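You operate a simulated robot arm through the tools that you are given. There is no shell and no other tool. Be economical: measure what you need, move in short steps, check, and stop when the job is done.

You run a simulated two-armed robot. Do the job below in one go: nothing can be reset, and whatever is moved stays where it is left.

TASK
Put the brown small cake from the head end of the long table on the top of the small turntable and the yellow small cake on the counter top by the mixer. Put the cleaner bottle on the left half of the wooden top table. Put the cherry jam jar from the left half of the wooden top table in the cake tin there and the raspberry jam jar on top of the canister there. Put the steel nozzle on the counter top by the mixer away on the far end of the long table. Fetch the plain mini cake layer from the right end of the island and set it on the top of the airbrush table. The order is free. Set down upright: cleaner bottle, jam jar.

The check looks at the end state, three seconds after you hand in, the way a careful person would. Anything else that was tipped, shoved, dropped, spilled or broken makes it a failure.

THE ROBOT
Two 6-joint arms with two-finger grippers on one trunk, on a base that drives. Base frame: it is fixed to the floor where the robot stands at the start and does not move with it; the origin is under the middle of the robot, x ahead of it, y to its left, z up; the surface under the hand at the start is at about z = 0.75. Lengths are in m, angles in degrees, forces in N, time in s.
The left shoulder is at the start at [0.07, 0.148, 1.131], the right one opposite. With the tool pointing down near the work surface each hand reaches from about 0.62 to 0.72 m from the robot's upright axis, wherever it stands, measured 20 degrees to its own side. Places, roughly: cake tin [-1.25, 1, 0.75]; canister [-1, 0.75, 0.75]; cleaner bottle [-0.5, 2.25, 0.75]; counter top by the mixer [-2.7, 1.2, 0.9]; far end of the long table [4.3, 0.6, 0.8]; jam jar [-1, 1, 0.75]; left half of the wooden top table [-1.1, 0.9, 0.8]; plain mini cake layer [-1, 0.5, 0.75]; small cake [0.5, 0.25, 0.75]; steel nozzle (3x3x3 cm) [-2.5, 0.8, 0.9]; top of the airbrush table [-1, 2.5, 0.8]; top of the small turntable [-1.1, -1.3, 0.8]. Payload 2.45 kg a hand.
Tool frame (each hand has its own): the origin (TCP) lies between the finger pads and is the grasp point; the fingertips stand 0.03 m ahead of it; z points along the fingers, y is the line along which they close. The gripper opens to 0.106 m. The gripper's body begins 0.079 m behind the TCP.
Orientation is that of the tool frame in the base frame, as a unit quaternion [x, y, z, w]. With the fingers straight down and closing along the base's y, the tool's x points along the base's -x, its y along +y and its z along -z.

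THE INTERFACE
- The arms move only by the tool move_arm. It takes "left_deltas", "right_deltas" or both (then of equal length, played together; a hand with none holds still); each is a list of rows, each a list of 2 entries, a list of its own where there are three numbers: the shift along the tool's x, y, z in cm, then the turn, a rotation vector about the tool's x, y, z in degrees. In form: [[[x, y, z], [wx, wy, wz]], ...]. A call has 1 to 10 rows; each row is the pose to reach, as a shift and turn from the pose commanded when the call began, along the tool's axes at that moment. "left_claw" and "right_claw" are, for a hand that has rows, the opening, from 0 (shut) to 1 (fully open), set as the call begins (left out, the last holds). Rows are played at 5 a second. More than 0.05 m and 8.6 degrees between two rows, or a gripper value outside its range, and nothing of the call is played. A pose out of reach is approached as far as the arm can. The call stops where the force on the tool passes 40 N (or 10 N more than at its start, if that is more) or the arm is blocked; 0.2 s more then pass. Each finger travels about 0.072 m/s and halts on what it meets, pressing with about 30 N; the grip force reading is that of the motor and also rises with nothing between the fingers. The clock runs only during rows and for 0.2 s after the last one: add rows that repeat a pose to give the fingers time. It gives the time, the measured TCP pose, the force on the tool (base axes), the opening and the grip force at its end, in the units of the frame above (readings bear some noise), with the torque about the TCP (base axes, N m) and any sound that the robot's microphone picked up, and new pictures: "show" is both (left out), scene, wrist or none (wrist: the cameras of the hands that moved).
- Cameras (640 x 400 px; columns grow to the right, rows downward): "scene" is now at [0.0915, 0.0776, 1.3602]; the picture's right is [0.89, -0.46, -0.00], its down [-0.26, -0.50, -0.83] and it looks along [0.39, 0.73, -0.56] (base axes); focal length 214 px, centre (320, 200). "left" rides on the left gripper at [0.076, 0.002, -0.106] in its tool frame; the picture's right is [-0.02, 1.00, 0.00], its down [-0.78, -0.02, -0.62] and it looks along [-0.62, -0.01, 0.78] (tool axes); focal length 247 px, centre (320, 200). "right" rides on the right gripper at [0.076, -0.002, -0.106] in its tool frame; the picture's right is [0.02, 1.00, 0.00], its down [-0.78, 0.02, -0.62] and it looks along [-0.62, 0.01, 0.78] (tool axes); focal length 247 px, centre (320, 200). There is no depth. A picture from a camera that has moved, and an enlarged one, comes with that camera's place and axes in the base frame and with its lens.
- raise_lower(by): slides the trunk up (or, below 0, down) by that many m; the arms and the scene camera ride with it, the base frame stays. It gives what a move gives, with no picture.
- roll_base(legs): drives the robot by 1 to 6 legs, each [ahead, left, turn to the left] in m, m and degrees, along the robot's own axes; the way and the turn of a leg run together, so that a leg with both is an arc; at most 1.5 m and 180 degrees a leg. The arms and the cameras ride along, it lands a little off, and it stops where it bumps. It gives what a move gives, and a new picture of the scene camera.
- turn_head(pan, tilt): turns the head with the scene camera to pan (to the left, within 86 degrees either way) and tilt (down, from -29 to 69), counted from straight ahead of the robot. It gives what a move gives, and a new picture of the scene camera.
- zoom(camera, box): a new picture of the part [left, top, right, bottom] of that camera's present view, enlarged. No time passes.
- finish_job(): hands the job in; it is judged then, once.

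Go step by step. Nothing tells you exact positions but the pictures and the camera data: compare them with the known pose of the tool, close in by small moves and look again before you grip or let go. The budget is 207 turns and 260 pictures, counting those below and the enlarged ones. Unless the task says otherwise, let go and move clear before handing in, and close with one line.

The tools are called as name(argument=value, ...) on one line, values as JSON. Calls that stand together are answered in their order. move_arm: Moves the arms, as the interface text tells. Its arguments: {"type":"object","properties":{"left_deltas":{"type":"array","items":{"type":"array"}},"left_claw":{"type":"number"},"right_deltas":{"type":"array","items":{"type":"array"}},"right_claw":{"type":"number"},"show":{"type":"string","enum":["both","scene","wrist","none"]}},"required":[]} The other tools are called the same way: raise_lower (by) slides the trunk up or down; roll_base (legs) drives the base; turn_head (pan, tilt) turns the head that bears the scene camera; zoom (camera, box) takes an enlarged picture of a part of a camera's view; finish_job () hands the job in.

At the start:

```text
time: 0.0
left_tool_pos: [0.3463, 0.4933, 1.1958]
left_tcp_rot: [0.0, 1.0, 0.001, 0.001]
left_wrist_force: [0.1, -0.2, 0.9]
left_torque: [0.0, 0.0, -0.02]
left_opening: 0.1059
left_finger_force: 0.0
right_tool_pos: [0.6025, 0.0305, 1.1158]
right_tcp_rot: [0.0, 1.0, 0.001, 0.0]
right_wrist_force: [-0.1, 0.3, 0.5]
right_torque: [0.02, -0.02, 0.0]
right_opening: 0.1058
right_finger_force: 0.1
trunk travel left (down, up): [-0.603, 0.337]
robot x, y, heading: [-0.0011, 0.0041, 0.2]
head pan, tilt: [62.3, 34.0]
```

scene: 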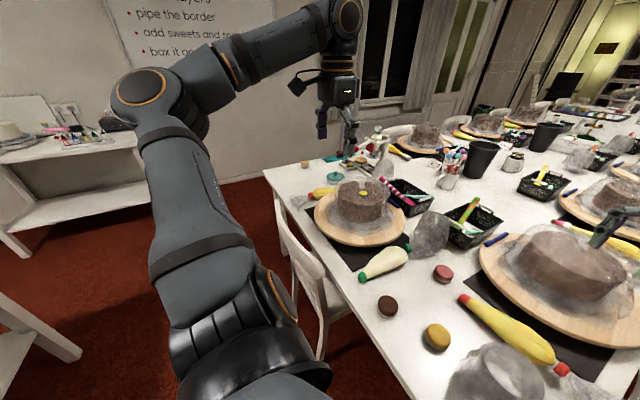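
right: 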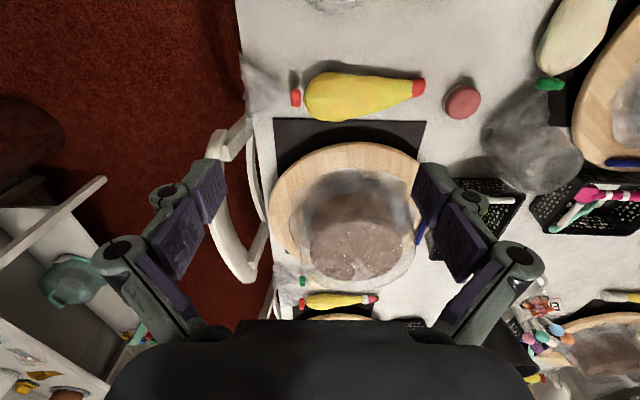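
left: 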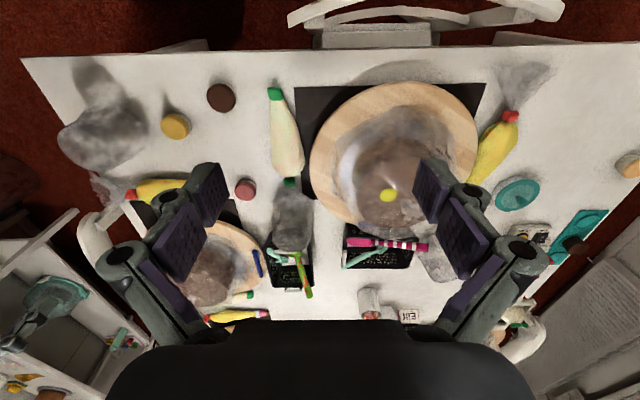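

I see the long table's head end with a brown, a yellow and a red small cake. I'll look to both sides before driving.

turn_head(pan=86, tilt=25)

turn_head(pan=-86, tilt=25)

turn_head(pan=0, tilt=45)

```text
time: 0.9
left_tool_pos: [0.3467, 0.4935, 1.1952]
left_tcp_rot: [0.0, 1.0, 0.0, 0.0]
left_wrist_force: [0.0, 0.4, -0.1]
left_torque: [-0.01, -0.02, -0.03]
left_opening: 0.1059
left_finger_force: 0.0
right_tool_pos: [0.6037, 0.0308, 1.1154]
right_tcp_rot: [0.0, 1.0, 0.001, -0.001]
right_wrist_force: [-0.5, 0.4, -0.2]
right_torque: [-0.01, 0.03, 0.02]
right_opening: 0.106
right_finger_force: 0.1
trunk travel left (down, up): [-0.603, 0.337]
robot x, y, heading: [0.0019, 0.0017, -0.2]
head pan, tilt: [85.9, 25.0]
camera scene: at [0.057, 0.091, 1.3745], right [1.0, -0.07, 0.0], down [-0.03, -0.42, -0.91], along [0.06, 0.9, -0.42], focal length 214 px, centre (320, 200)
```

scene: 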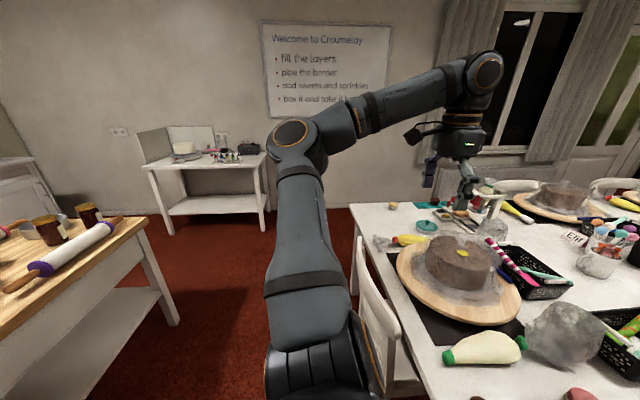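

```text
time: 3.5
left_tool_pos: [0.3463, 0.4951, 1.196]
left_tcp_rot: [-0.001, 1.0, 0.0, 0.0]
left_wrist_force: [1.4, -0.2, -0.3]
left_torque: [-0.03, 0.02, 0.01]
left_opening: 0.1057
left_finger_force: 0.1
right_tool_pos: [0.6026, 0.0321, 1.1161]
right_tcp_rot: [0.0, 1.0, 0.001, -0.001]
right_wrist_force: [-0.9, -0.2, 0.6]
right_torque: [0.0, 0.0, 0.0]
right_opening: 0.1059
right_finger_force: 0.0
trunk travel left (down, up): [-0.603, 0.337]
robot x, y, heading: [0.0007, 0.0001, -0.0]
head pan, tilt: [-85.9, 25.0]
camera scene: at [0.0569, -0.0927, 1.3746], right [-1.0, -0.07, 0.0], down [-0.03, 0.42, -0.91], along [0.06, -0.9, -0.42], focal length 214 px, centre (320, 200)
```

scene: 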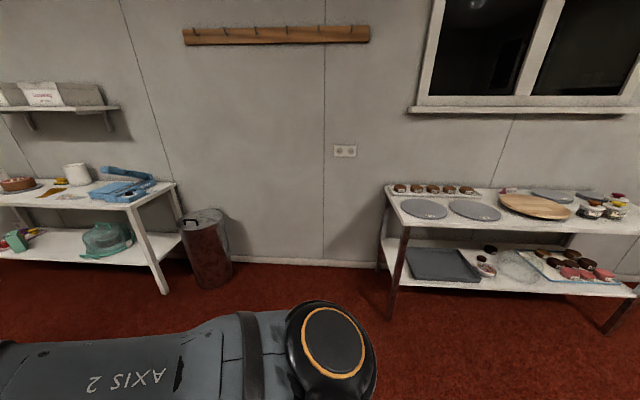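

```text
time: 5.1
left_tool_pos: [0.3468, 0.4937, 1.1957]
left_tcp_rot: [0.0, 1.0, 0.0, 0.0]
left_wrist_force: [-0.2, -0.6, -0.4]
left_torque: [-0.04, 0.03, 0.03]
left_opening: 0.1061
left_finger_force: 0.0
right_tool_pos: [0.6027, 0.0313, 1.1147]
right_tcp_rot: [-0.001, 1.0, 0.001, 0.0]
right_wrist_force: [0.1, -0.6, -0.6]
right_torque: [0.01, 0.0, 0.03]
right_opening: 0.106
right_finger_force: 0.1
trunk travel left (down, up): [-0.603, 0.337]
robot x, y, heading: [0.0004, -0.0028, 0.3]
head pan, tilt: [0.0, 45.0]
camera scene: at [0.1317, -0.0009, 1.344], right [0.0, -1.0, 0.0], down [-0.71, 0.0, -0.71], along [0.71, 0.0, -0.71], focal length 214 px, centre (320, 200)
```

scene: 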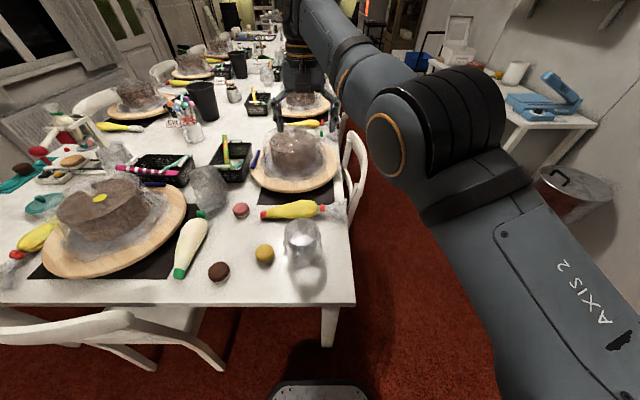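

The brown cake is at about (0.42, 0.286) and the yellow one at about (0.475, 0.165), with table top near z=0.75. I'll back off so the left hand reaches the brown cake.

roll_base(legs=[[-0.21, 0.05, 0]])

```text
time: 6.7
left_tool_pos: [0.1397, 0.5442, 1.1958]
left_tcp_rot: [-0.001, 1.0, 0.0, 0.0]
left_wrist_force: [0.6, -0.4, -0.3]
left_torque: [0.02, 0.0, -0.02]
left_opening: 0.106
left_finger_force: 0.1
right_tool_pos: [0.395, 0.081, 1.1154]
right_tcp_rot: [0.001, 1.0, 0.001, -0.001]
right_wrist_force: [-0.1, 0.5, 0.7]
right_torque: [-0.02, -0.01, 0.0]
right_opening: 0.1059
right_finger_force: 0.0
trunk travel left (down, up): [-0.603, 0.337]
robot x, y, heading: [-0.2057, 0.0521, -0.4]
head pan, tilt: [0.0, 45.0]
camera scene: at [-0.0761, 0.049, 1.3439], right [0.0, -1.0, 0.0], down [-0.71, 0.0, -0.71], along [0.71, 0.0, -0.71], focal length 214 px, centre (320, 200)
```

scene: 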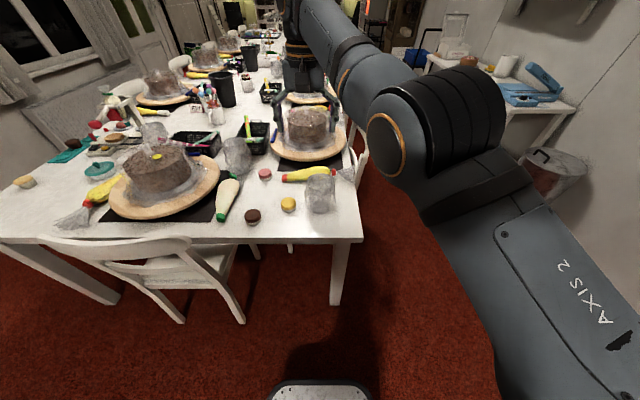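

The table, cakes and hands agree with my estimate. I move the left hand to above the brown cake and shift the right hand aside.

move_arm(left_deltas=[[[-2.8, -2.58, 2.9], [0, 0, 0]], [[-5.6, -5.16, 5.8], [0, 0, 0]], [[-8.4, -7.74, 8.7], [0, 0, 0]], [[-11.2, -10.32, 11.6], [0, 0, 0]], [[-14, -12.9, 14.5], [0, 0, 0]], [[-16.8, -15.48, 17.4], [0, 0, 0]], [[-19.6, -18.06, 20.3], [0, 0, 0]], [[-22.4, -20.64, 23.2], [0, 0, 0]], [[-25.2, -23.22, 26.1], [0, 0, 0]], [[-28, -25.8, 29], [0, 0, 0]]], right_deltas=[[[0, -2, 0], [0, 0, 0]], [[0, -4, 0], [0, 0, 0]], [[0, -6, 0], [0, 0, 0]], [[0, -8, 0], [0, 0, 0]], [[0, -10, 0], [0, 0, 0]], [[0, -12, 0], [0, 0, 0]], [[0, -14, 0], [0, 0, 0]], [[0, -16, 0], [0, 0, 0]], [[0, -18, 0], [0, 0, 0]], [[0, -20, 0], [0, 0, 0]]], show="both")

```text
time: 8.9
left_tool_pos: [0.2849, 0.4201, 0.9222]
left_tcp_rot: [-0.001, 1.0, 0.001, 0.001]
left_wrist_force: [-0.3, 0.3, 1.1]
left_torque: [0.01, -0.01, -0.04]
left_opening: 0.1061
left_finger_force: 0.0
left hand out of reach, approached as far as the arm can: row 5, 6, 7, 8, 9, 10
right_tool_pos: [0.4404, -0.1111, 1.1321]
right_tcp_rot: [0.0, 1.0, 0.002, -0.002]
right_wrist_force: [-0.2, -0.1, 0.3]
right_torque: [-0.01, -0.02, 0.01]
right_opening: 0.1061
right_finger_force: 0.1
right hand out of reach, approached as far as the arm can: row 1, 2, 3, 4, 5, 6, 7, 8, 9, 10
trunk travel left (down, up): [-0.603, 0.337]
robot x, y, heading: [-0.2091, 0.0514, -0.1]
head pan, tilt: [0.0, 45.0]
camera scene: at [-0.0766, 0.0475, 1.344], right [0.0, -1.0, 0.0], down [-0.71, 0.0, -0.71], along [0.71, 0.0, -0.71], focal length 214 px, centre (320, 200)
camera right: at [0.3647, -0.1148, 1.2381], right [-0.02, 1.0, 0.0], down [0.79, 0.01, 0.62], along [0.62, 0.02, -0.79], focal length 247 px, centre (320, 200)
camera left: at [0.2087, 0.4199, 1.0294], right [0.02, 1.0, 0.0], down [0.78, -0.02, 0.62], along [0.62, -0.01, -0.78], focal length 247 px, centre (320, 200)
```

scene: 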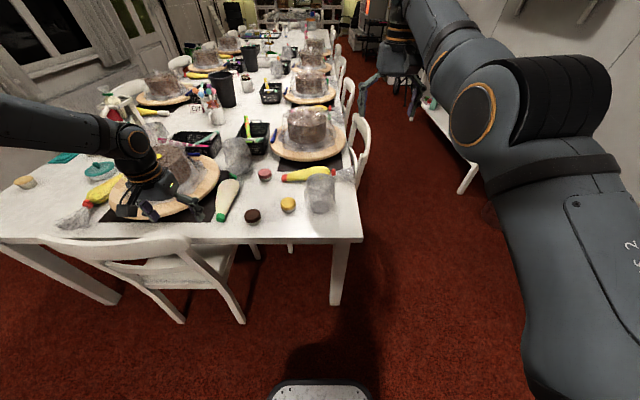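
right: 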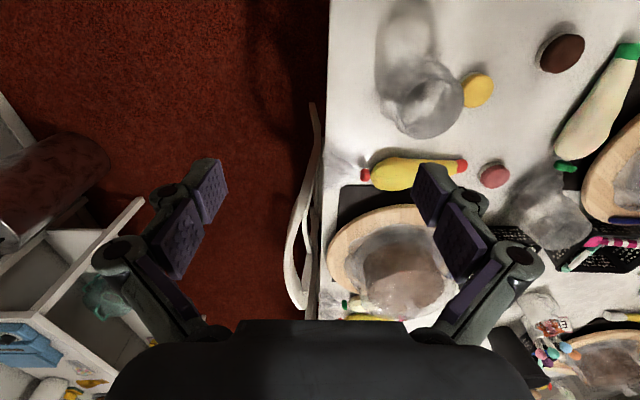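
left: 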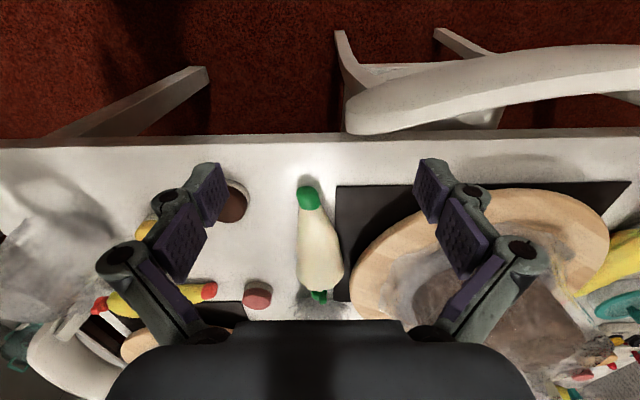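

The left hand got held at its inner reach limit on the straight way. I test what pose counts as commanded with a small outward step.

move_arm(left_deltas=[[[-2, 1, 0], [0, 0, 0]], [[-2, 1, 0], [0, 0, 0]]], show="none")

```text
time: 9.5
left_tool_pos: [0.2966, 0.4328, 0.923]
left_tcp_rot: [0.0, 1.0, 0.0, 0.002]
left_wrist_force: [0.0, -0.6, -0.2]
left_torque: [0.0, -0.04, -0.01]
left_opening: 0.106
left_finger_force: 0.1
left hand out of reach, approached as far as the arm can: row 1, 2
right_tool_pos: [0.4398, -0.1104, 1.1318]
right_tcp_rot: [0.0, 1.0, 0.002, -0.001]
right_wrist_force: [-0.3, -0.5, -0.1]
right_torque: [0.04, -0.02, 0.01]
right_opening: 0.106
right_finger_force: 0.1
trunk travel left (down, up): [-0.603, 0.337]
robot x, y, heading: [-0.2069, 0.052, -0.3]
head pan, tilt: [0.0, 45.0]
```

The commanded pose is the reached one. I go outward radially first, then swing around to the brown cake.

move_arm(left_deltas=[[[-3, 1.7, 0], [0, 0, 0]], [[-6.3, 3.4, 0], [0, 0, 0]], [[-8.3, 0, 0], [0, 0, 0]], [[-10.3, -3.3, 0], [0, 0, 0]], [[-11.5, -6.3, 0], [0, 0, 0]], [[-12.8, -9.3, 0], [0, 0, 0]], [[-12.6, -12, 0], [0, 0, 0]], [[-12.3, -14.7, 0], [0, 0, 0]], [[-12.3, -14.7, 0], [0, 0, 0]]], show="wrist")

```text
time: 11.5
left_tool_pos: [0.2869, 0.4216, 0.9212]
left_tcp_rot: [-0.001, 1.0, -0.001, 0.001]
left_wrist_force: [0.1, 0.2, 0.7]
left_torque: [-0.01, -0.01, 0.0]
left_opening: 0.1059
left_finger_force: 0.0
left hand out of reach, approached as far as the arm can: row 1, 2, 3, 4, 5, 6, 7, 8, 9
right_tool_pos: [0.4397, -0.1099, 1.1307]
right_tcp_rot: [0.0, 1.0, 0.001, -0.002]
right_wrist_force: [0.0, 0.3, -0.3]
right_torque: [0.02, 0.01, 0.02]
right_opening: 0.1058
right_finger_force: 0.1
trunk travel left (down, up): [-0.603, 0.337]
robot x, y, heading: [-0.2089, 0.0479, -0.1]
head pan, tilt: [0.0, 45.0]
camera left: at [0.2108, 0.4231, 1.0267], right [0.02, 1.0, 0.0], down [0.78, -0.02, 0.62], along [0.62, -0.01, -0.78], focal length 247 px, centre (320, 200)
```

left: 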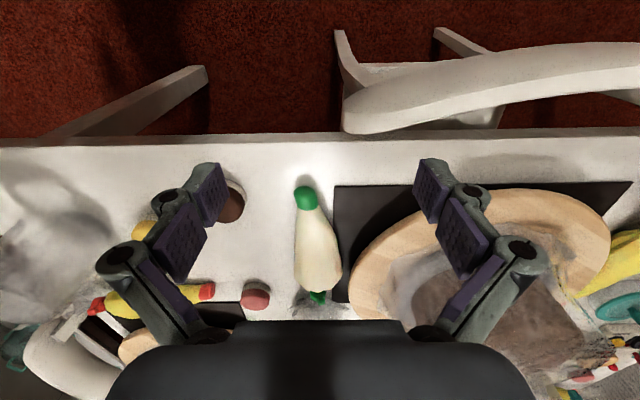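

The limit looks like an arm-configuration limit rather than plain reach. I raise the left hand and try to come to 20° left of ahead at height, then descend there.

move_arm(left_deltas=[[[0, 0, -5], [0, 0, 0]], [[0, 0, -10], [0, 0, 0]], [[0, 0, -15], [0, 0, 0]], [[0, 0, -20], [0, 0, 0]], [[-4, 0, -22], [0, 0, 0]], [[-7, -3, -22], [0, 0, 0]], [[-10, -6, -22], [0, 0, 0]], [[-12, -9, -22], [0, 0, 0]], [[-13, -12, -22], [0, 0, 0]], [[-13.5, -14, -22], [0, 0, 0]]], show="scene")

```text
time: 13.7
left_tool_pos: [0.2665, 0.4381, 1.0866]
left_tcp_rot: [0.0, 1.0, 0.0, 0.002]
left_wrist_force: [0.0, 0.5, -0.9]
left_torque: [-0.01, 0.01, -0.04]
left_opening: 0.106
left_finger_force: 0.0
left hand out of reach, approached as far as the arm can: row 2, 3, 4, 5, 6, 7, 8, 9, 10
right_tool_pos: [0.4403, -0.1104, 1.1322]
right_tcp_rot: [-0.001, 1.0, 0.001, -0.001]
right_wrist_force: [0.3, -0.1, 0.2]
right_torque: [0.03, -0.01, 0.02]
right_opening: 0.1061
right_finger_force: 0.1
trunk travel left (down, up): [-0.603, 0.337]
robot x, y, heading: [-0.2069, 0.0493, 0.1]
head pan, tilt: [0.0, 45.0]
camera scene: at [-0.0768, 0.0486, 1.344], right [0.0, -1.0, 0.0], down [-0.71, 0.0, -0.71], along [0.71, 0.0, -0.71], focal length 214 px, centre (320, 200)
```

scene: 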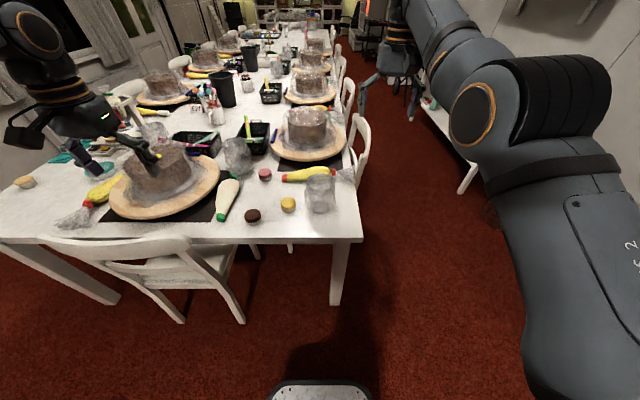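

Still bounded. I test whether turning the hand about its vertical axis frees the motion outward.

move_arm(left_deltas=[[[0, 0, 0], [0, 0, -8]], [[0, 0, 0], [0, 0, -16]], [[0, 0, 0], [0, 0, -24]], [[0, 0, 0], [0, 0, -30]], [[-3, 0, 0], [0, 0, -30]], [[-6, 0, 0], [0, 0, -30]], [[-9, 0, 0], [0, 0, -30]], [[-9, -4, 0], [0, 0, -30]]], show="none")

```text
time: 15.5
left_tool_pos: [0.2988, 0.462, 1.054]
left_tcp_rot: [-0.259, 0.966, 0.001, 0.002]
left_wrist_force: [0.0, -0.3, -0.4]
left_torque: [0.03, 0.02, 0.01]
left_opening: 0.1057
left_finger_force: 0.0
left hand out of reach, approached as far as the arm can: row 5, 6, 7, 8
right_tool_pos: [0.44, -0.1101, 1.1321]
right_tcp_rot: [0.0, 1.0, 0.001, -0.002]
right_wrist_force: [0.6, -0.3, -1.0]
right_torque: [0.01, -0.02, -0.04]
right_opening: 0.1062
right_finger_force: 0.0
trunk travel left (down, up): [-0.603, 0.337]
robot x, y, heading: [-0.2059, 0.0487, -0.1]
head pan, tilt: [0.0, 45.0]
```

Position is limited by a plane that looks like a wrist singularity. I try tilting the fingers outward and crossing it tilted.

move_arm(left_deltas=[[[0, 0, -1], [0, -8, 0]], [[0, 0, -2], [0, -16, 0]], [[0, 0, -3], [0, -24, 0]], [[0, 0, -4], [0, -30, 0]], [[0, -3.6, -5], [0, -30, 0]], [[0, -7.2, -5], [0, -30, 0]], [[0, -10.8, -5], [0, -30, 0]], [[-1, -14.4, -5], [0, -30, 0]], [[-1, -18, -5], [0, -30, 0]], [[-1.4, -21.6, -5], [0, -30, 0]]], show="scene")

```text
time: 17.7
left_tool_pos: [0.3076, 0.4282, 1.0764]
left_tcp_rot: [-0.25, 0.933, 0.067, 0.251]
left_wrist_force: [-0.2, -0.3, -0.8]
left_torque: [0.01, 0.03, 0.01]
left_opening: 0.1062
left_finger_force: 0.0
left hand out of reach, approached as far as the arm can: row 5, 6, 7, 8, 9, 10
right_tool_pos: [0.4393, -0.1105, 1.1307]
right_tcp_rot: [0.0, 1.0, 0.001, -0.002]
right_wrist_force: [0.3, -0.5, 0.3]
right_torque: [0.02, -0.04, -0.01]
right_opening: 0.1059
right_finger_force: 0.0
trunk travel left (down, up): [-0.603, 0.337]
robot x, y, heading: [-0.2055, 0.0494, 0.0]
head pan, tilt: [0.0, 45.0]
camera scene: at [-0.0765, 0.0487, 1.3439], right [0.0, -1.0, 0.0], down [-0.71, 0.0, -0.71], along [0.71, 0.0, -0.71], focal length 214 px, centre (320, 200)
```

scene: 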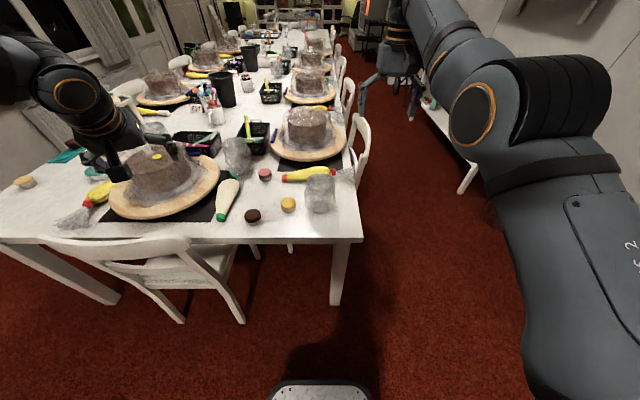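

Tilting doesn't help; the left arm is limited to about 37° or more to its side, while the right arm is fine ahead. I straighten the left hand, and turn the robot 35° left so the right hand is over the brown cake.

move_arm(left_deltas=[[[2, 1.5, -1], [0, 8, 0]], [[4, 3, -1], [0, 16, 0]], [[5, 4, -2], [0, 24, 0]], [[5, 5, -2], [0, 30, 0]]], show="none")

roll_base(legs=[[0, 0, 35]])

turn_head(pan=-10, tilt=45)

```text
time: 18.7
left_tool_pos: [0.2364, 0.4484, 1.0641]
left_tcp_rot: [-0.258, 0.966, -0.001, 0.0]
left_wrist_force: [-0.1, -0.6, -0.6]
left_torque: [-0.03, 0.01, -0.01]
left_opening: 0.1059
left_finger_force: 0.1
right_tool_pos: [0.4418, -0.11, 1.1315]
right_tcp_rot: [0.0, 1.0, 0.001, -0.002]
right_wrist_force: [0.0, -0.2, -0.5]
right_torque: [0.0, 0.01, 0.0]
right_opening: 0.1057
right_finger_force: 0.2
trunk travel left (down, up): [-0.603, 0.337]
robot x, y, heading: [-0.2107, 0.0518, 0.1]
head pan, tilt: [0.0, 45.0]
```

```text
time: 20.8
left_tool_pos: [-0.0772, 0.6308, 1.065]
left_tcp_rot: [-0.541, 0.841, 0.001, 0.0]
left_wrist_force: [-0.1, 0.8, 0.1]
left_torque: [0.01, 0.02, 0.0]
left_opening: 0.1059
left_finger_force: 0.1
right_tool_pos: [0.4131, 0.2955, 1.132]
right_tcp_rot: [-0.305, 0.952, 0.001, -0.002]
right_wrist_force: [0.6, -0.2, 0.4]
right_torque: [0.03, 0.0, -0.02]
right_opening: 0.1059
right_finger_force: 0.1
trunk travel left (down, up): [-0.603, 0.337]
robot x, y, heading: [-0.2133, 0.0502, 35.3]
head pan, tilt: [0.0, 45.0]
camera scene: at [-0.101, 0.1253, 1.3439], right [0.58, -0.81, 0.0], down [-0.58, -0.41, -0.71], along [0.58, 0.41, -0.71], focal length 214 px, centre (320, 200)
```

scene: 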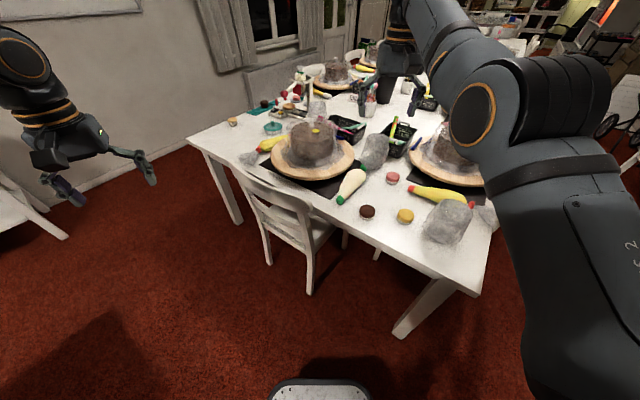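

```text
time: 21.6
left_tool_pos: [-0.0781, 0.6318, 1.0649]
left_tcp_rot: [-0.541, 0.841, 0.0, 0.0]
left_wrist_force: [-0.1, 0.2, 0.4]
left_torque: [0.01, 0.03, 0.0]
left_opening: 0.106
left_finger_force: 0.0
right_tool_pos: [0.4128, 0.296, 1.1317]
right_tcp_rot: [-0.304, 0.953, 0.001, -0.001]
right_wrist_force: [0.6, 0.4, 0.2]
right_torque: [-0.03, -0.01, 0.0]
right_opening: 0.1061
right_finger_force: 0.1
trunk travel left (down, up): [-0.603, 0.337]
robot x, y, heading: [-0.209, 0.0516, 35.5]
head pan, tilt: [-10.0, 45.0]
camera scene: at [-0.0941, 0.1133, 1.344], right [0.43, -0.9, 0.0], down [-0.64, -0.3, -0.71], along [0.64, 0.3, -0.71], focal length 214 px, centre (320, 200)
```

scene: 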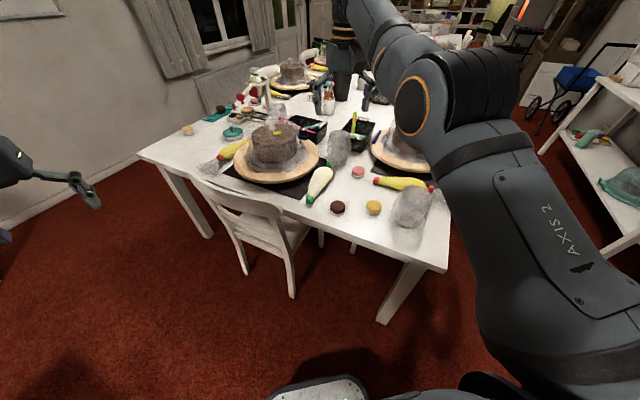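

The right hand is now almost directly above the brown cake. I descend to z≈0.90 and look.

move_arm(right_deltas=[[[0, 0, 4], [0, 0, 0]], [[0, 0, 8], [0, 0, 0]], [[0, 0, 12], [0, 0, 0]], [[0, 0, 16], [0, 0, 0]], [[0, 0, 20], [0, 0, 0]], [[0, 0, 23], [0, 0, 0]]], show="wrist")

```text
time: 22.9
left_tool_pos: [-0.0781, 0.6327, 1.0654]
left_tcp_rot: [-0.541, 0.841, 0.001, 0.0]
left_wrist_force: [-0.1, 1.0, -1.2]
left_torque: [0.02, 0.01, -0.01]
left_opening: 0.1061
left_finger_force: 0.2
right_tool_pos: [0.4404, 0.3236, 0.9002]
right_tcp_rot: [-0.305, 0.952, 0.0, -0.003]
right_wrist_force: [0.4, 1.0, 0.4]
right_torque: [-0.01, 0.02, 0.01]
right_opening: 0.1062
right_finger_force: 0.2
right hand out of reach, approached as far as the arm can: row 1, 2, 3, 4, 5, 6
trunk travel left (down, up): [-0.603, 0.337]
robot x, y, heading: [-0.2068, 0.0476, 35.4]
head pan, tilt: [-10.0, 45.0]
camera right: at [0.3802, 0.2776, 1.0072], right [-0.6, 0.8, 0.0], down [0.63, 0.47, 0.62], along [0.49, 0.37, -0.79], focal length 247 px, centre (320, 200)
```

right: 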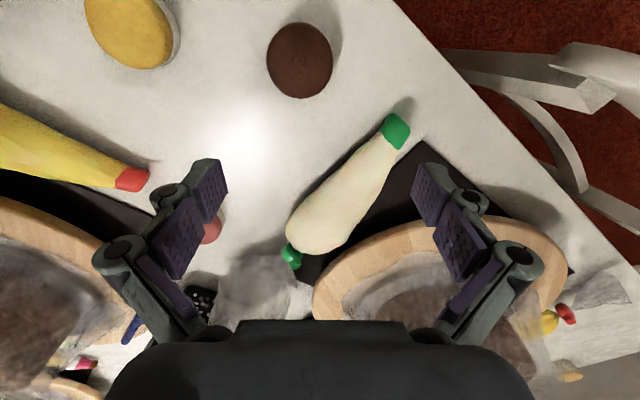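

The brown cake is at (0.417, 0.286), but the arm drifts outward as it descends. I back the base off a little and descend the rest.

roll_base(legs=[[-0.06, -0.018, 0]])

move_arm(right_deltas=[[[-0.7, 0, 3], [0, 0, 0]], [[-1.4, 0, 6], [0, 0, 0]]], show="wrist")

```text
time: 23.9
left_tool_pos: [-0.1166, 0.5825, 1.0647]
left_tcp_rot: [-0.54, 0.841, 0.0, 0.0]
left_wrist_force: [-0.2, -0.6, -0.6]
left_torque: [0.02, 0.0, 0.0]
left_opening: 0.1061
left_finger_force: 0.1
right_tool_pos: [0.4018, 0.2748, 0.8995]
right_tcp_rot: [-0.303, 0.953, -0.001, -0.004]
right_wrist_force: [0.4, -1.1, 0.3]
right_torque: [0.0, -0.01, -0.02]
right_opening: 0.1062
right_finger_force: 0.0
trunk travel left (down, up): [-0.603, 0.337]
robot x, y, heading: [-0.247, -0.002, 35.4]
head pan, tilt: [-10.0, 45.0]
camera scene: at [-0.1314, 0.0648, 1.3438], right [0.43, -0.9, 0.0], down [-0.64, -0.3, -0.71], along [0.64, 0.3, -0.71], focal length 214 px, centre (320, 200)
```

scene: 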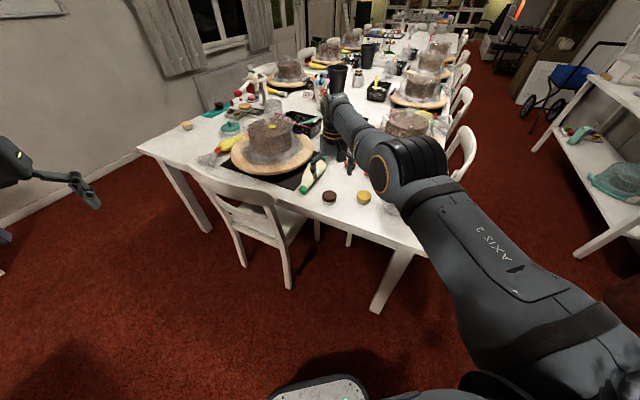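

```text
time: 24.5
left_tool_pos: [-0.1162, 0.5825, 1.0654]
left_tcp_rot: [-0.54, 0.841, 0.0, 0.001]
left_wrist_force: [-0.2, -0.9, -0.4]
left_torque: [0.02, 0.0, -0.02]
left_opening: 0.1061
left_finger_force: 0.0
right_tool_pos: [0.3994, 0.2697, 0.8437]
right_tcp_rot: [-0.305, 0.952, 0.001, -0.002]
right_wrist_force: [-1.0, -0.3, -0.2]
right_torque: [0.03, 0.03, 0.01]
right_opening: 0.106
right_finger_force: 0.1
right hand out of reach, approached as far as the arm can: row 1, 2
trunk travel left (down, up): [-0.603, 0.337]
robot x, y, heading: [-0.2495, 0.001, 35.2]
head pan, tilt: [-10.0, 45.0]
camera right: at [0.34, 0.2243, 0.95], right [-0.6, 0.8, 0.0], down [0.63, 0.47, 0.62], along [0.5, 0.37, -0.79], focal length 247 px, centre (320, 200)
```

right: 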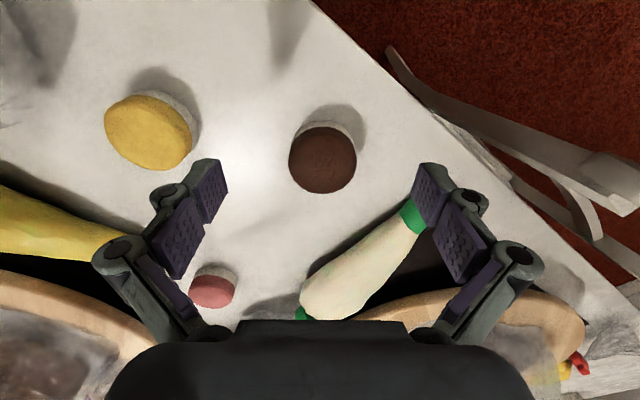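

Now I seem to be on the outer limit at this height; the cake is about 2 cm further outward. I move the base ahead 4 cm while bringing the hand in and down.

roll_base(legs=[[0.04, 0, 0]])

move_arm(right_deltas=[[[0.7, 0, 0.5], [0, 0, 0]], [[1.4, 0, 1], [0, 0, 0]]], show="wrist")

```text
time: 25.4
left_tool_pos: [-0.0862, 0.6043, 1.0659]
left_tcp_rot: [-0.54, 0.842, 0.001, 0.002]
left_wrist_force: [0.0, -0.4, 0.3]
left_torque: [0.0, 0.01, -0.01]
left_opening: 0.1059
left_finger_force: 0.0
right_tool_pos: [0.4301, 0.2928, 0.845]
right_tcp_rot: [-0.304, 0.953, 0.0, -0.001]
right_wrist_force: [0.4, -0.3, -1.0]
right_torque: [0.0, -0.01, 0.01]
right_opening: 0.1061
right_finger_force: 0.0
trunk travel left (down, up): [-0.603, 0.337]
robot x, y, heading: [-0.2169, 0.0246, 35.3]
head pan, tilt: [-10.0, 45.0]
camera scene: at [-0.102, 0.0855, 1.3443], right [0.43, -0.9, 0.0], down [-0.64, -0.3, -0.71], along [0.64, 0.3, -0.71], focal length 214 px, centre (320, 200)
```

scene: 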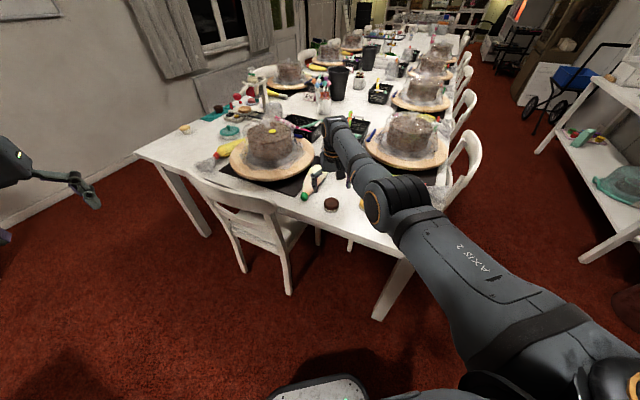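

```text
time: 26.0
left_tool_pos: [-0.0823, 0.6051, 1.0646]
left_tcp_rot: [-0.54, 0.841, 0.0, 0.0]
left_wrist_force: [0.6, -0.4, -0.4]
left_torque: [0.02, 0.03, -0.02]
left_opening: 0.106
left_finger_force: 0.0
right_tool_pos: [0.4211, 0.287, 0.8321]
right_tcp_rot: [-0.304, 0.953, 0.0, -0.003]
right_wrist_force: [0.0, 0.2, 0.4]
right_torque: [-0.03, 0.02, -0.02]
right_opening: 0.1062
right_finger_force: 0.1
trunk travel left (down, up): [-0.603, 0.337]
robot x, y, heading: [-0.2136, 0.0242, 35.6]
head pan, tilt: [-10.0, 45.0]
camera right: at [0.3601, 0.2403, 0.9399], right [-0.6, 0.8, 0.0], down [0.63, 0.47, 0.62], along [0.49, 0.37, -0.79], focal length 247 px, centre (320, 200)
```

right: 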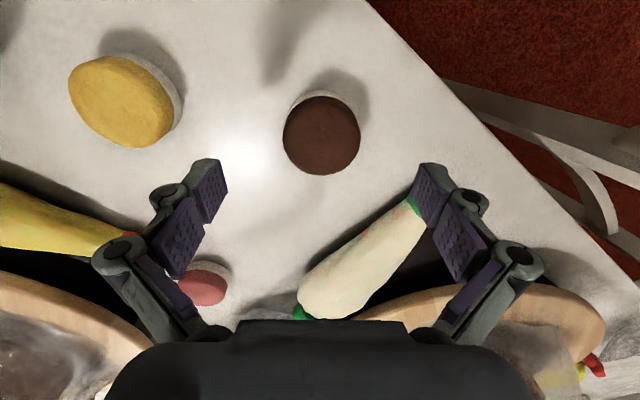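

The cake is now within reach, about 1 cm inward of the tool. I descend onto it with the fingers open.

move_arm(right_deltas=[[[0.9, 0, 1.5], [0, 0, 0]], [[0.9, 0, 3], [0, 0, 0]], [[0.9, 0, 4.5], [0, 0, 0]], [[0.9, 0, 4.5], [0, 0, 0]]], show="wrist")

```text
time: 27.0
left_tool_pos: [-0.0836, 0.6053, 1.0658]
left_tcp_rot: [-0.54, 0.842, 0.0, 0.001]
left_wrist_force: [0.7, 0.5, -0.2]
left_torque: [0.0, -0.02, 0.0]
left_opening: 0.106
left_finger_force: 0.0
right_tool_pos: [0.4128, 0.28, 0.788]
right_tcp_rot: [-0.304, 0.953, 0.0, -0.003]
right_wrist_force: [0.4, -0.5, 0.2]
right_torque: [0.01, 0.0, -0.04]
right_opening: 0.1061
right_finger_force: 0.0
trunk travel left (down, up): [-0.603, 0.337]
robot x, y, heading: [-0.2115, 0.0235, 35.6]
head pan, tilt: [-10.0, 45.0]
camera right: at [0.3528, 0.234, 0.895], right [-0.6, 0.8, 0.0], down [0.63, 0.47, 0.62], along [0.49, 0.37, -0.79], focal length 247 px, centre (320, 200)
```

right: 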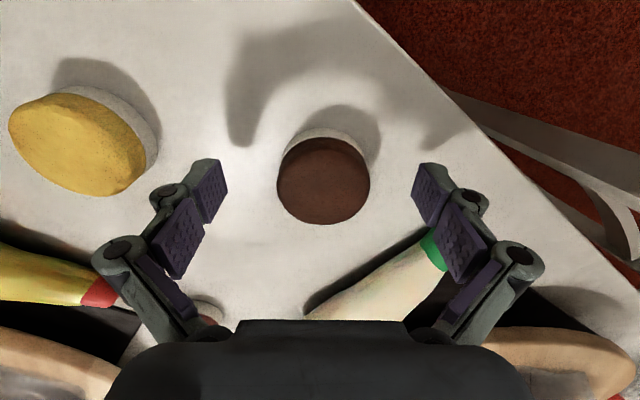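

Fingers straddle the brown cake with tips just above the table. I close.

move_arm(right_deltas=[[[-0.3, 0, 0.2], [0, 0, 0]], [[-0.3, 0, 0.2], [0, 0, 0]], [[-0.3, 0, 0.2], [0, 0, 0]], [[-0.3, 0, 0.2], [0, 0, 0]]], right_claw=0, show="wrist")

```text
time: 28.0
left_tool_pos: [-0.0832, 0.6046, 1.0653]
left_tcp_rot: [-0.541, 0.841, 0.001, 0.001]
left_wrist_force: [-0.4, -0.5, 0.6]
left_torque: [0.05, 0.01, 0.02]
left_opening: 0.1059
left_finger_force: 0.0
right_tool_pos: [0.4162, 0.2825, 0.7855]
right_tcp_rot: [-0.304, 0.953, 0.0, -0.002]
right_wrist_force: [-0.1, 0.2, 0.0]
right_torque: [-0.03, 0.02, 0.02]
right_opening: 0.0539
right_finger_force: 30.3
trunk travel left (down, up): [-0.603, 0.337]
robot x, y, heading: [-0.215, 0.0241, 35.3]
head pan, tilt: [-10.0, 45.0]
camera right: at [0.3559, 0.2355, 0.8933], right [-0.6, 0.8, 0.0], down [0.63, 0.47, 0.62], along [0.49, 0.37, -0.79], focal length 247 px, centre (320, 200)
```

right: 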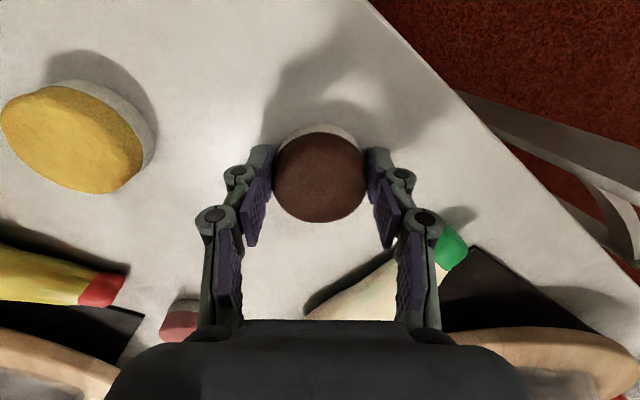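

The brown cake is held (5.4 cm). I lift it, and at the same time test how the left hand descends over free floor.

move_arm(right_deltas=[[[0, 0, -2], [0, 0, 0]], [[0, 0, -4], [0, 0, 0]], [[0, 0, -6], [0, 0, 0]], [[0, 0, -8], [0, 0, 0]], [[0, 0, -10], [0, 0, 0]], [[0, 0, -12], [0, 0, 0]], [[0, 0, -14], [0, 0, 0]], [[0, 0, -16], [0, 0, 0]]], left_deltas=[[[0, 0, 3.5], [0, 0, 0]], [[0, 0, 7], [0, 0, 0]], [[0, 0, 10.5], [0, 0, 0]], [[0, 0, 14], [0, 0, 0]], [[0, 0, 17.5], [0, 0, 0]], [[0, 0, 21], [0, 0, 0]], [[0, 0, 24.5], [0, 0, 0]], [[0, 0, 28], [0, 0, 0]]], show="wrist")

```text
time: 29.8
left_tool_pos: [-0.0832, 0.605, 0.7856]
left_tcp_rot: [-0.541, 0.841, 0.0, 0.0]
left_wrist_force: [-0.4, -0.7, -0.1]
left_torque: [0.01, 0.02, 0.02]
left_opening: 0.1058
left_finger_force: 0.0
right_tool_pos: [0.4154, 0.2813, 0.9451]
right_tcp_rot: [-0.304, 0.953, 0.0, -0.003]
right_wrist_force: [0.2, -0.9, -1.2]
right_torque: [-0.01, 0.03, 0.02]
right_opening: 0.0537
right_finger_force: 30.2
trunk travel left (down, up): [-0.603, 0.337]
robot x, y, heading: [-0.2156, 0.024, 35.5]
head pan, tilt: [-10.0, 45.0]
camera right: at [0.3571, 0.2361, 1.0532], right [-0.6, 0.8, 0.0], down [0.63, 0.47, 0.62], along [0.49, 0.37, -0.79], focal length 247 px, centre (320, 200)
camera left: at [-0.1172, 0.5366, 0.8927], right [-0.9, 0.43, 0.0], down [0.34, 0.71, 0.62], along [0.27, 0.56, -0.78], focal length 247 px, centre (320, 200)
```

right: 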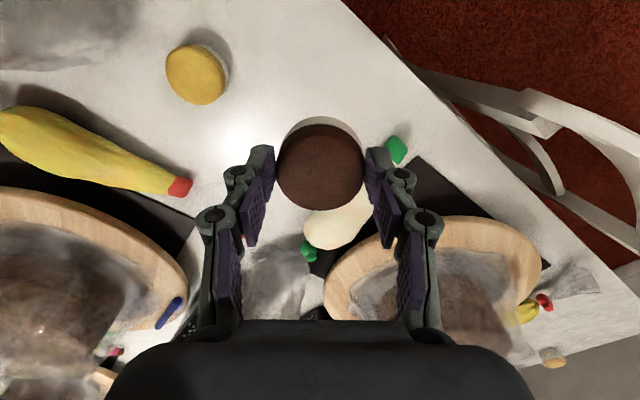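
left: 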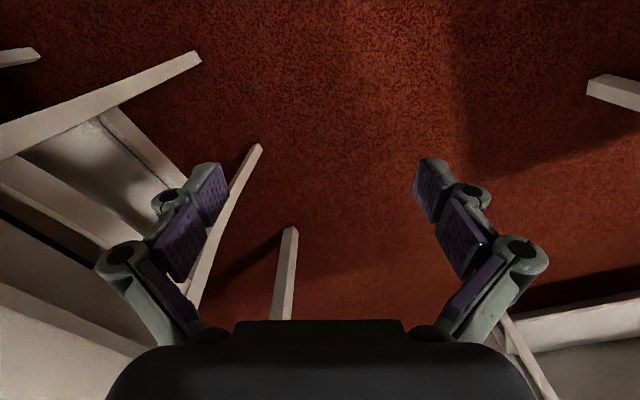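

The left hand works at about 42° to its side, r≈0.6. I raise it, turn the robot so the yellow cake falls there, and shift closer.

move_arm(left_deltas=[[[0, 0, -4], [0, 0, 0]], [[0, 0, -8], [0, 0, 0]], [[0, 0, -12], [0, 0, 0]], [[0, 0, -16], [0, 0, 0]], [[0, 0, -20], [0, 0, 0]]], show="none")

roll_base(legs=[[0, 0, -66], [0.074, 0.067, 0]])

zoom(camera="left", box=[0, 0, 640, 400])

```text
time: 31.0
left_tool_pos: [-0.0837, 0.6028, 0.9897]
left_tcp_rot: [-0.54, 0.842, 0.001, 0.001]
left_wrist_force: [-0.7, 0.4, 0.0]
left_torque: [0.03, -0.01, -0.02]
left_opening: 0.1061
left_finger_force: 0.1
right_tool_pos: [0.4175, 0.2812, 0.9461]
right_tcp_rot: [-0.304, 0.953, 0.0, -0.003]
right_wrist_force: [-0.8, 0.0, -0.3]
right_torque: [0.04, 0.0, -0.02]
right_opening: 0.0539
right_finger_force: 29.6
trunk travel left (down, up): [-0.603, 0.337]
robot x, y, heading: [-0.2148, 0.0264, 35.5]
head pan, tilt: [-10.0, 45.0]
```

```text
time: 35.1
left_tool_pos: [0.4694, 0.1498, 0.9881]
left_tcp_rot: [0.012, 1.0, 0.0, 0.001]
left_wrist_force: [0.3, 0.1, -0.1]
left_torque: [-0.03, 0.01, 0.01]
left_opening: 0.106
left_finger_force: 0.1
right_tool_pos: [0.3695, -0.437, 0.947]
right_tcp_rot: [0.27, 0.963, 0.001, -0.003]
right_wrist_force: [-0.8, 0.5, 0.2]
right_torque: [-0.02, 0.03, -0.02]
right_opening: 0.0539
right_finger_force: 30.4
trunk travel left (down, up): [-0.603, 0.337]
robot x, y, heading: [-0.1162, 0.0395, -31.3]
head pan, tilt: [-10.0, 45.0]
camera scene: at [-0.0112, -0.0389, 1.344], right [-0.66, -0.75, 0.0], down [-0.53, 0.47, -0.71], along [0.53, -0.47, -0.71], focal length 214 px, centre (320, 200)
```

scene: 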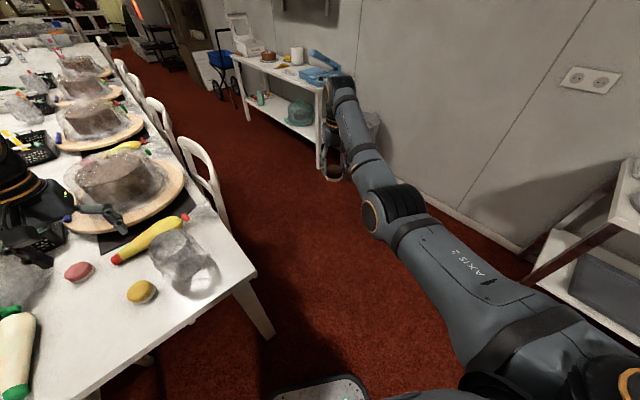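

```text
1.00 times, centred on (320, 200) of left (not enlarged: the box is as wide or as high as the picture)
camera zoom: at [0.393, 0.1527, 1.0952], right [0.05, 1.0, 0.0], down [0.78, -0.04, 0.62], along [0.62, -0.03, -0.78], focal length 247 px, centre (320, 200)
```

zoom: 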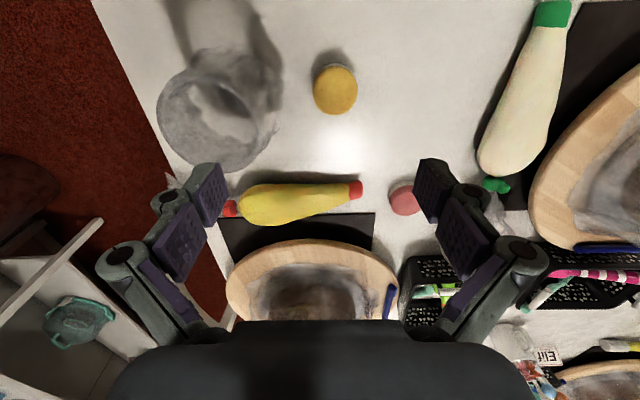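

The yellow cake is at (0.477, 0.167) with the glass close on one side. I turn the hand 40°, narrow the fingers and come down to z≈0.86.

move_arm(left_deltas=[[[-0.4, 0.8, 2], [0, 0, -8]], [[-0.8, 1.7, 4], [0, 0, -16]], [[-0.8, 1.7, 6], [0, 0, -24]], [[-0.8, 1.7, 8], [0, 0, -32]], [[-0.8, 1.7, 10], [0, 0, -40]], [[-0.8, 1.7, 12.5], [0, 0, -40]]], left_claw=0.76, show="wrist")

```text
time: 36.5
left_tool_pos: [0.479, 0.1653, 0.8638]
left_tcp_rot: [-0.331, 0.944, 0.001, 0.001]
left_wrist_force: [0.3, -0.1, 0.2]
left_torque: [0.0, 0.0, 0.0]
left_opening: 0.0804
left_finger_force: 0.0
right_tool_pos: [0.3706, -0.4372, 0.9463]
right_tcp_rot: [0.27, 0.963, 0.001, -0.002]
right_wrist_force: [0.4, 1.0, -0.5]
right_torque: [0.0, 0.02, -0.01]
right_opening: 0.0543
right_finger_force: 30.0
trunk travel left (down, up): [-0.603, 0.337]
robot x, y, heading: [-0.1154, 0.0438, -31.4]
head pan, tilt: [-10.0, 45.0]
camera left: at [0.4174, 0.12, 0.9702], right [-0.61, 0.79, 0.0], down [0.62, 0.48, 0.62], along [0.49, 0.38, -0.78], focal length 247 px, centre (320, 200)
```

left: 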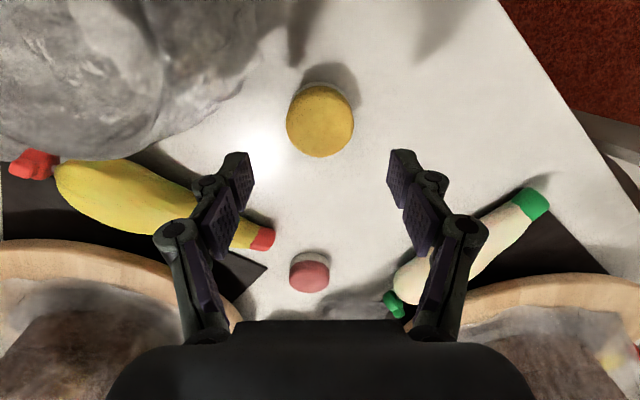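

The cake sits right below between the fingers, clear of the glass. I descend, then close.

move_arm(left_deltas=[[[0.2, 0, 2.6], [0, 0, 0]], [[0.2, 0, 5.2], [0, 0, 0]], [[0.2, 0, 7.8], [0, 0, 0]], [[0.2, 0, 7.8], [0, 0, 0]]], show="wrist")

move_arm(left_deltas=[[[0, 0, 0], [0, 0, 0]], [[0, 0, 0], [0, 0, 0]], [[0, 0, 0], [0, 0, 0]]], left_claw=0, show="wrist")

```text
time: 37.5
left_tool_pos: [0.4761, 0.1674, 0.7851]
left_tcp_rot: [-0.33, 0.944, 0.0, 0.001]
left_wrist_force: [-0.1, 0.3, 0.0]
left_torque: [0.01, 0.0, -0.03]
left_opening: 0.0806
left_finger_force: 0.1
right_tool_pos: [0.3693, -0.4365, 0.9471]
right_tcp_rot: [0.27, 0.963, 0.001, -0.002]
right_wrist_force: [-0.2, -0.2, 0.1]
right_torque: [0.0, -0.04, 0.0]
right_opening: 0.0539
right_finger_force: 29.7
trunk travel left (down, up): [-0.603, 0.337]
robot x, y, heading: [-0.114, 0.0406, -31.5]
head pan, tilt: [-10.0, 45.0]
camera left: at [0.4154, 0.1192, 0.8919], right [-0.61, 0.8, 0.0], down [0.62, 0.48, 0.62], along [0.5, 0.38, -0.78], focal length 247 px, centre (320, 200)
```

left: 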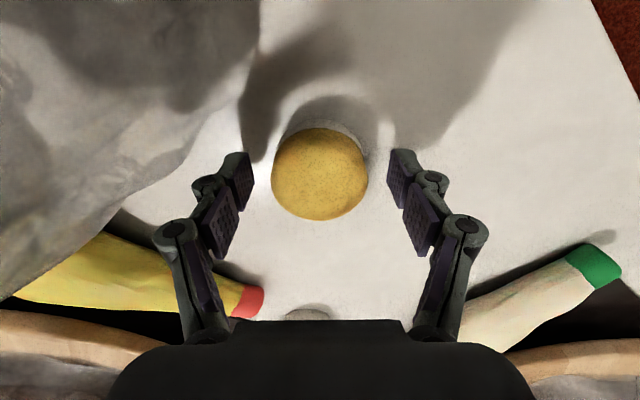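

```text
time: 38.3
left_tool_pos: [0.4764, 0.1668, 0.7852]
left_tcp_rot: [-0.331, 0.943, 0.0, 0.0]
left_wrist_force: [0.2, 0.2, -0.4]
left_torque: [0.01, -0.02, 0.02]
left_opening: 0.0541
left_finger_force: 30.2
right_tool_pos: [0.3703, -0.4369, 0.9455]
right_tcp_rot: [0.271, 0.963, 0.002, -0.002]
right_wrist_force: [-0.1, -0.1, -1.1]
right_torque: [-0.05, 0.01, 0.0]
right_opening: 0.0541
right_finger_force: 29.6
trunk travel left (down, up): [-0.603, 0.337]
robot x, y, heading: [-0.1182, 0.0416, -31.3]
head pan, tilt: [-10.0, 45.0]
camera left: at [0.4155, 0.119, 0.8921], right [-0.61, 0.79, 0.0], down [0.62, 0.48, 0.62], along [0.49, 0.38, -0.78], focal length 247 px, centre (320, 200)
```

left: 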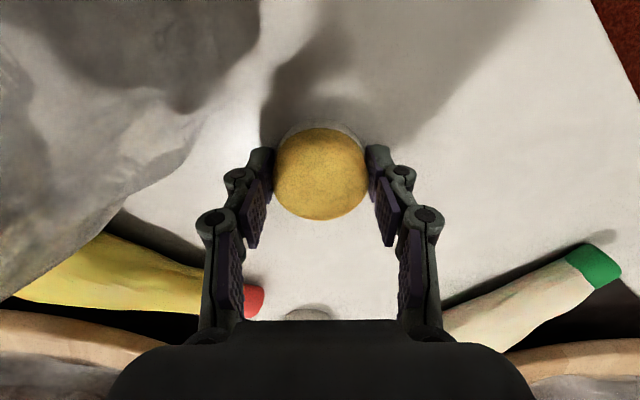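

Both cakes are held. I lift, then turn toward the wall table with the turntable and look.

move_arm(left_deltas=[[[0, 0, -4], [0, 0, 0]], [[0, 0, -8], [0, 0, 0]], [[0, 0, -12], [0, 0, 0]], [[0, 0, -16], [0, 0, 0]], [[0, 0, -20], [0, 0, 0]]], show="none")

roll_base(legs=[[-0.15, 0, 0], [0, 0, -58.7], [0.35, -0.3, 0]])

turn_head(pan=-30, tilt=35)

```text
time: 39.5
left_tool_pos: [0.4772, 0.1649, 0.9851]
left_tcp_rot: [-0.33, 0.944, 0.001, 0.001]
left_wrist_force: [-0.8, -0.1, -0.3]
left_torque: [-0.02, -0.01, -0.03]
left_opening: 0.0541
left_finger_force: 30.1
right_tool_pos: [0.3696, -0.4375, 0.9466]
right_tcp_rot: [0.27, 0.963, 0.002, -0.002]
right_wrist_force: [-0.3, -0.9, -0.8]
right_torque: [0.0, -0.01, 0.01]
right_opening: 0.0538
right_finger_force: 30.3
trunk travel left (down, up): [-0.603, 0.337]
robot x, y, heading: [-0.1137, 0.0446, -31.5]
head pan, tilt: [-10.0, 45.0]
```

```text
time: 45.8
left_tool_pos: [-0.1382, -0.6722, 0.9838]
left_tcp_rot: [0.176, 0.984, 0.0, 0.0]
left_wrist_force: [-0.5, -0.5, -0.7]
left_torque: [0.0, 0.0, 0.01]
left_opening: 0.054
left_finger_force: 29.8
right_tool_pos: [-0.7083, -0.8919, 0.948]
right_tcp_rot: [0.71, 0.705, 0.003, -0.001]
right_wrist_force: [-1.0, -0.7, 0.2]
right_torque: [-0.01, -0.01, -0.02]
right_opening: 0.054
right_finger_force: 29.8
trunk travel left (down, up): [-0.603, 0.337]
robot x, y, heading: [-0.5476, -0.2303, -89.9]
head pan, tilt: [-10.0, 45.0]
camera scene: at [-0.5648, -0.3597, 1.344], right [-0.98, 0.18, 0.0], down [0.13, 0.7, -0.71], along [-0.13, -0.7, -0.71], focal length 214 px, centre (320, 200)
```

scene: 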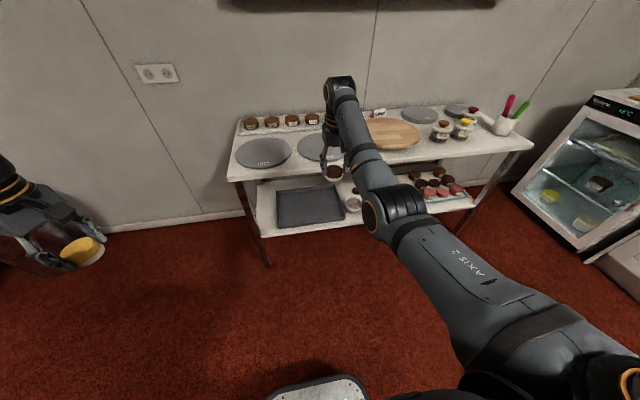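

```text
time: 46.7
left_tool_pos: [-0.1374, -0.6722, 0.9846]
left_tcp_rot: [0.176, 0.984, -0.001, 0.0]
left_wrist_force: [1.0, 0.1, 0.2]
left_torque: [0.02, 0.02, 0.05]
left_opening: 0.0543
left_finger_force: 30.1
right_tool_pos: [-0.7094, -0.8904, 0.9472]
right_tcp_rot: [0.709, 0.705, 0.003, -0.001]
right_wrist_force: [0.4, -0.6, -0.8]
right_torque: [0.02, -0.03, 0.01]
right_opening: 0.0537
right_finger_force: 30.3
trunk travel left (down, up): [-0.603, 0.337]
robot x, y, heading: [-0.5531, -0.2266, -89.9]
head pan, tilt: [-30.0, 35.0]
camera scene: at [-0.5945, -0.3558, 1.3588], right [-0.86, 0.5, 0.0], down [0.29, 0.5, -0.82], along [-0.41, -0.71, -0.57], focal length 214 px, centre (320, 200)
```

scene: 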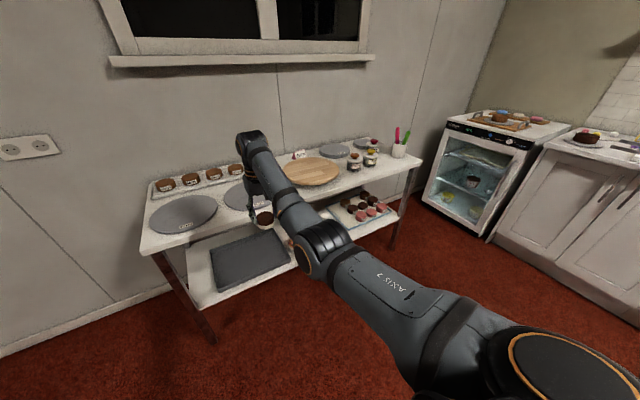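

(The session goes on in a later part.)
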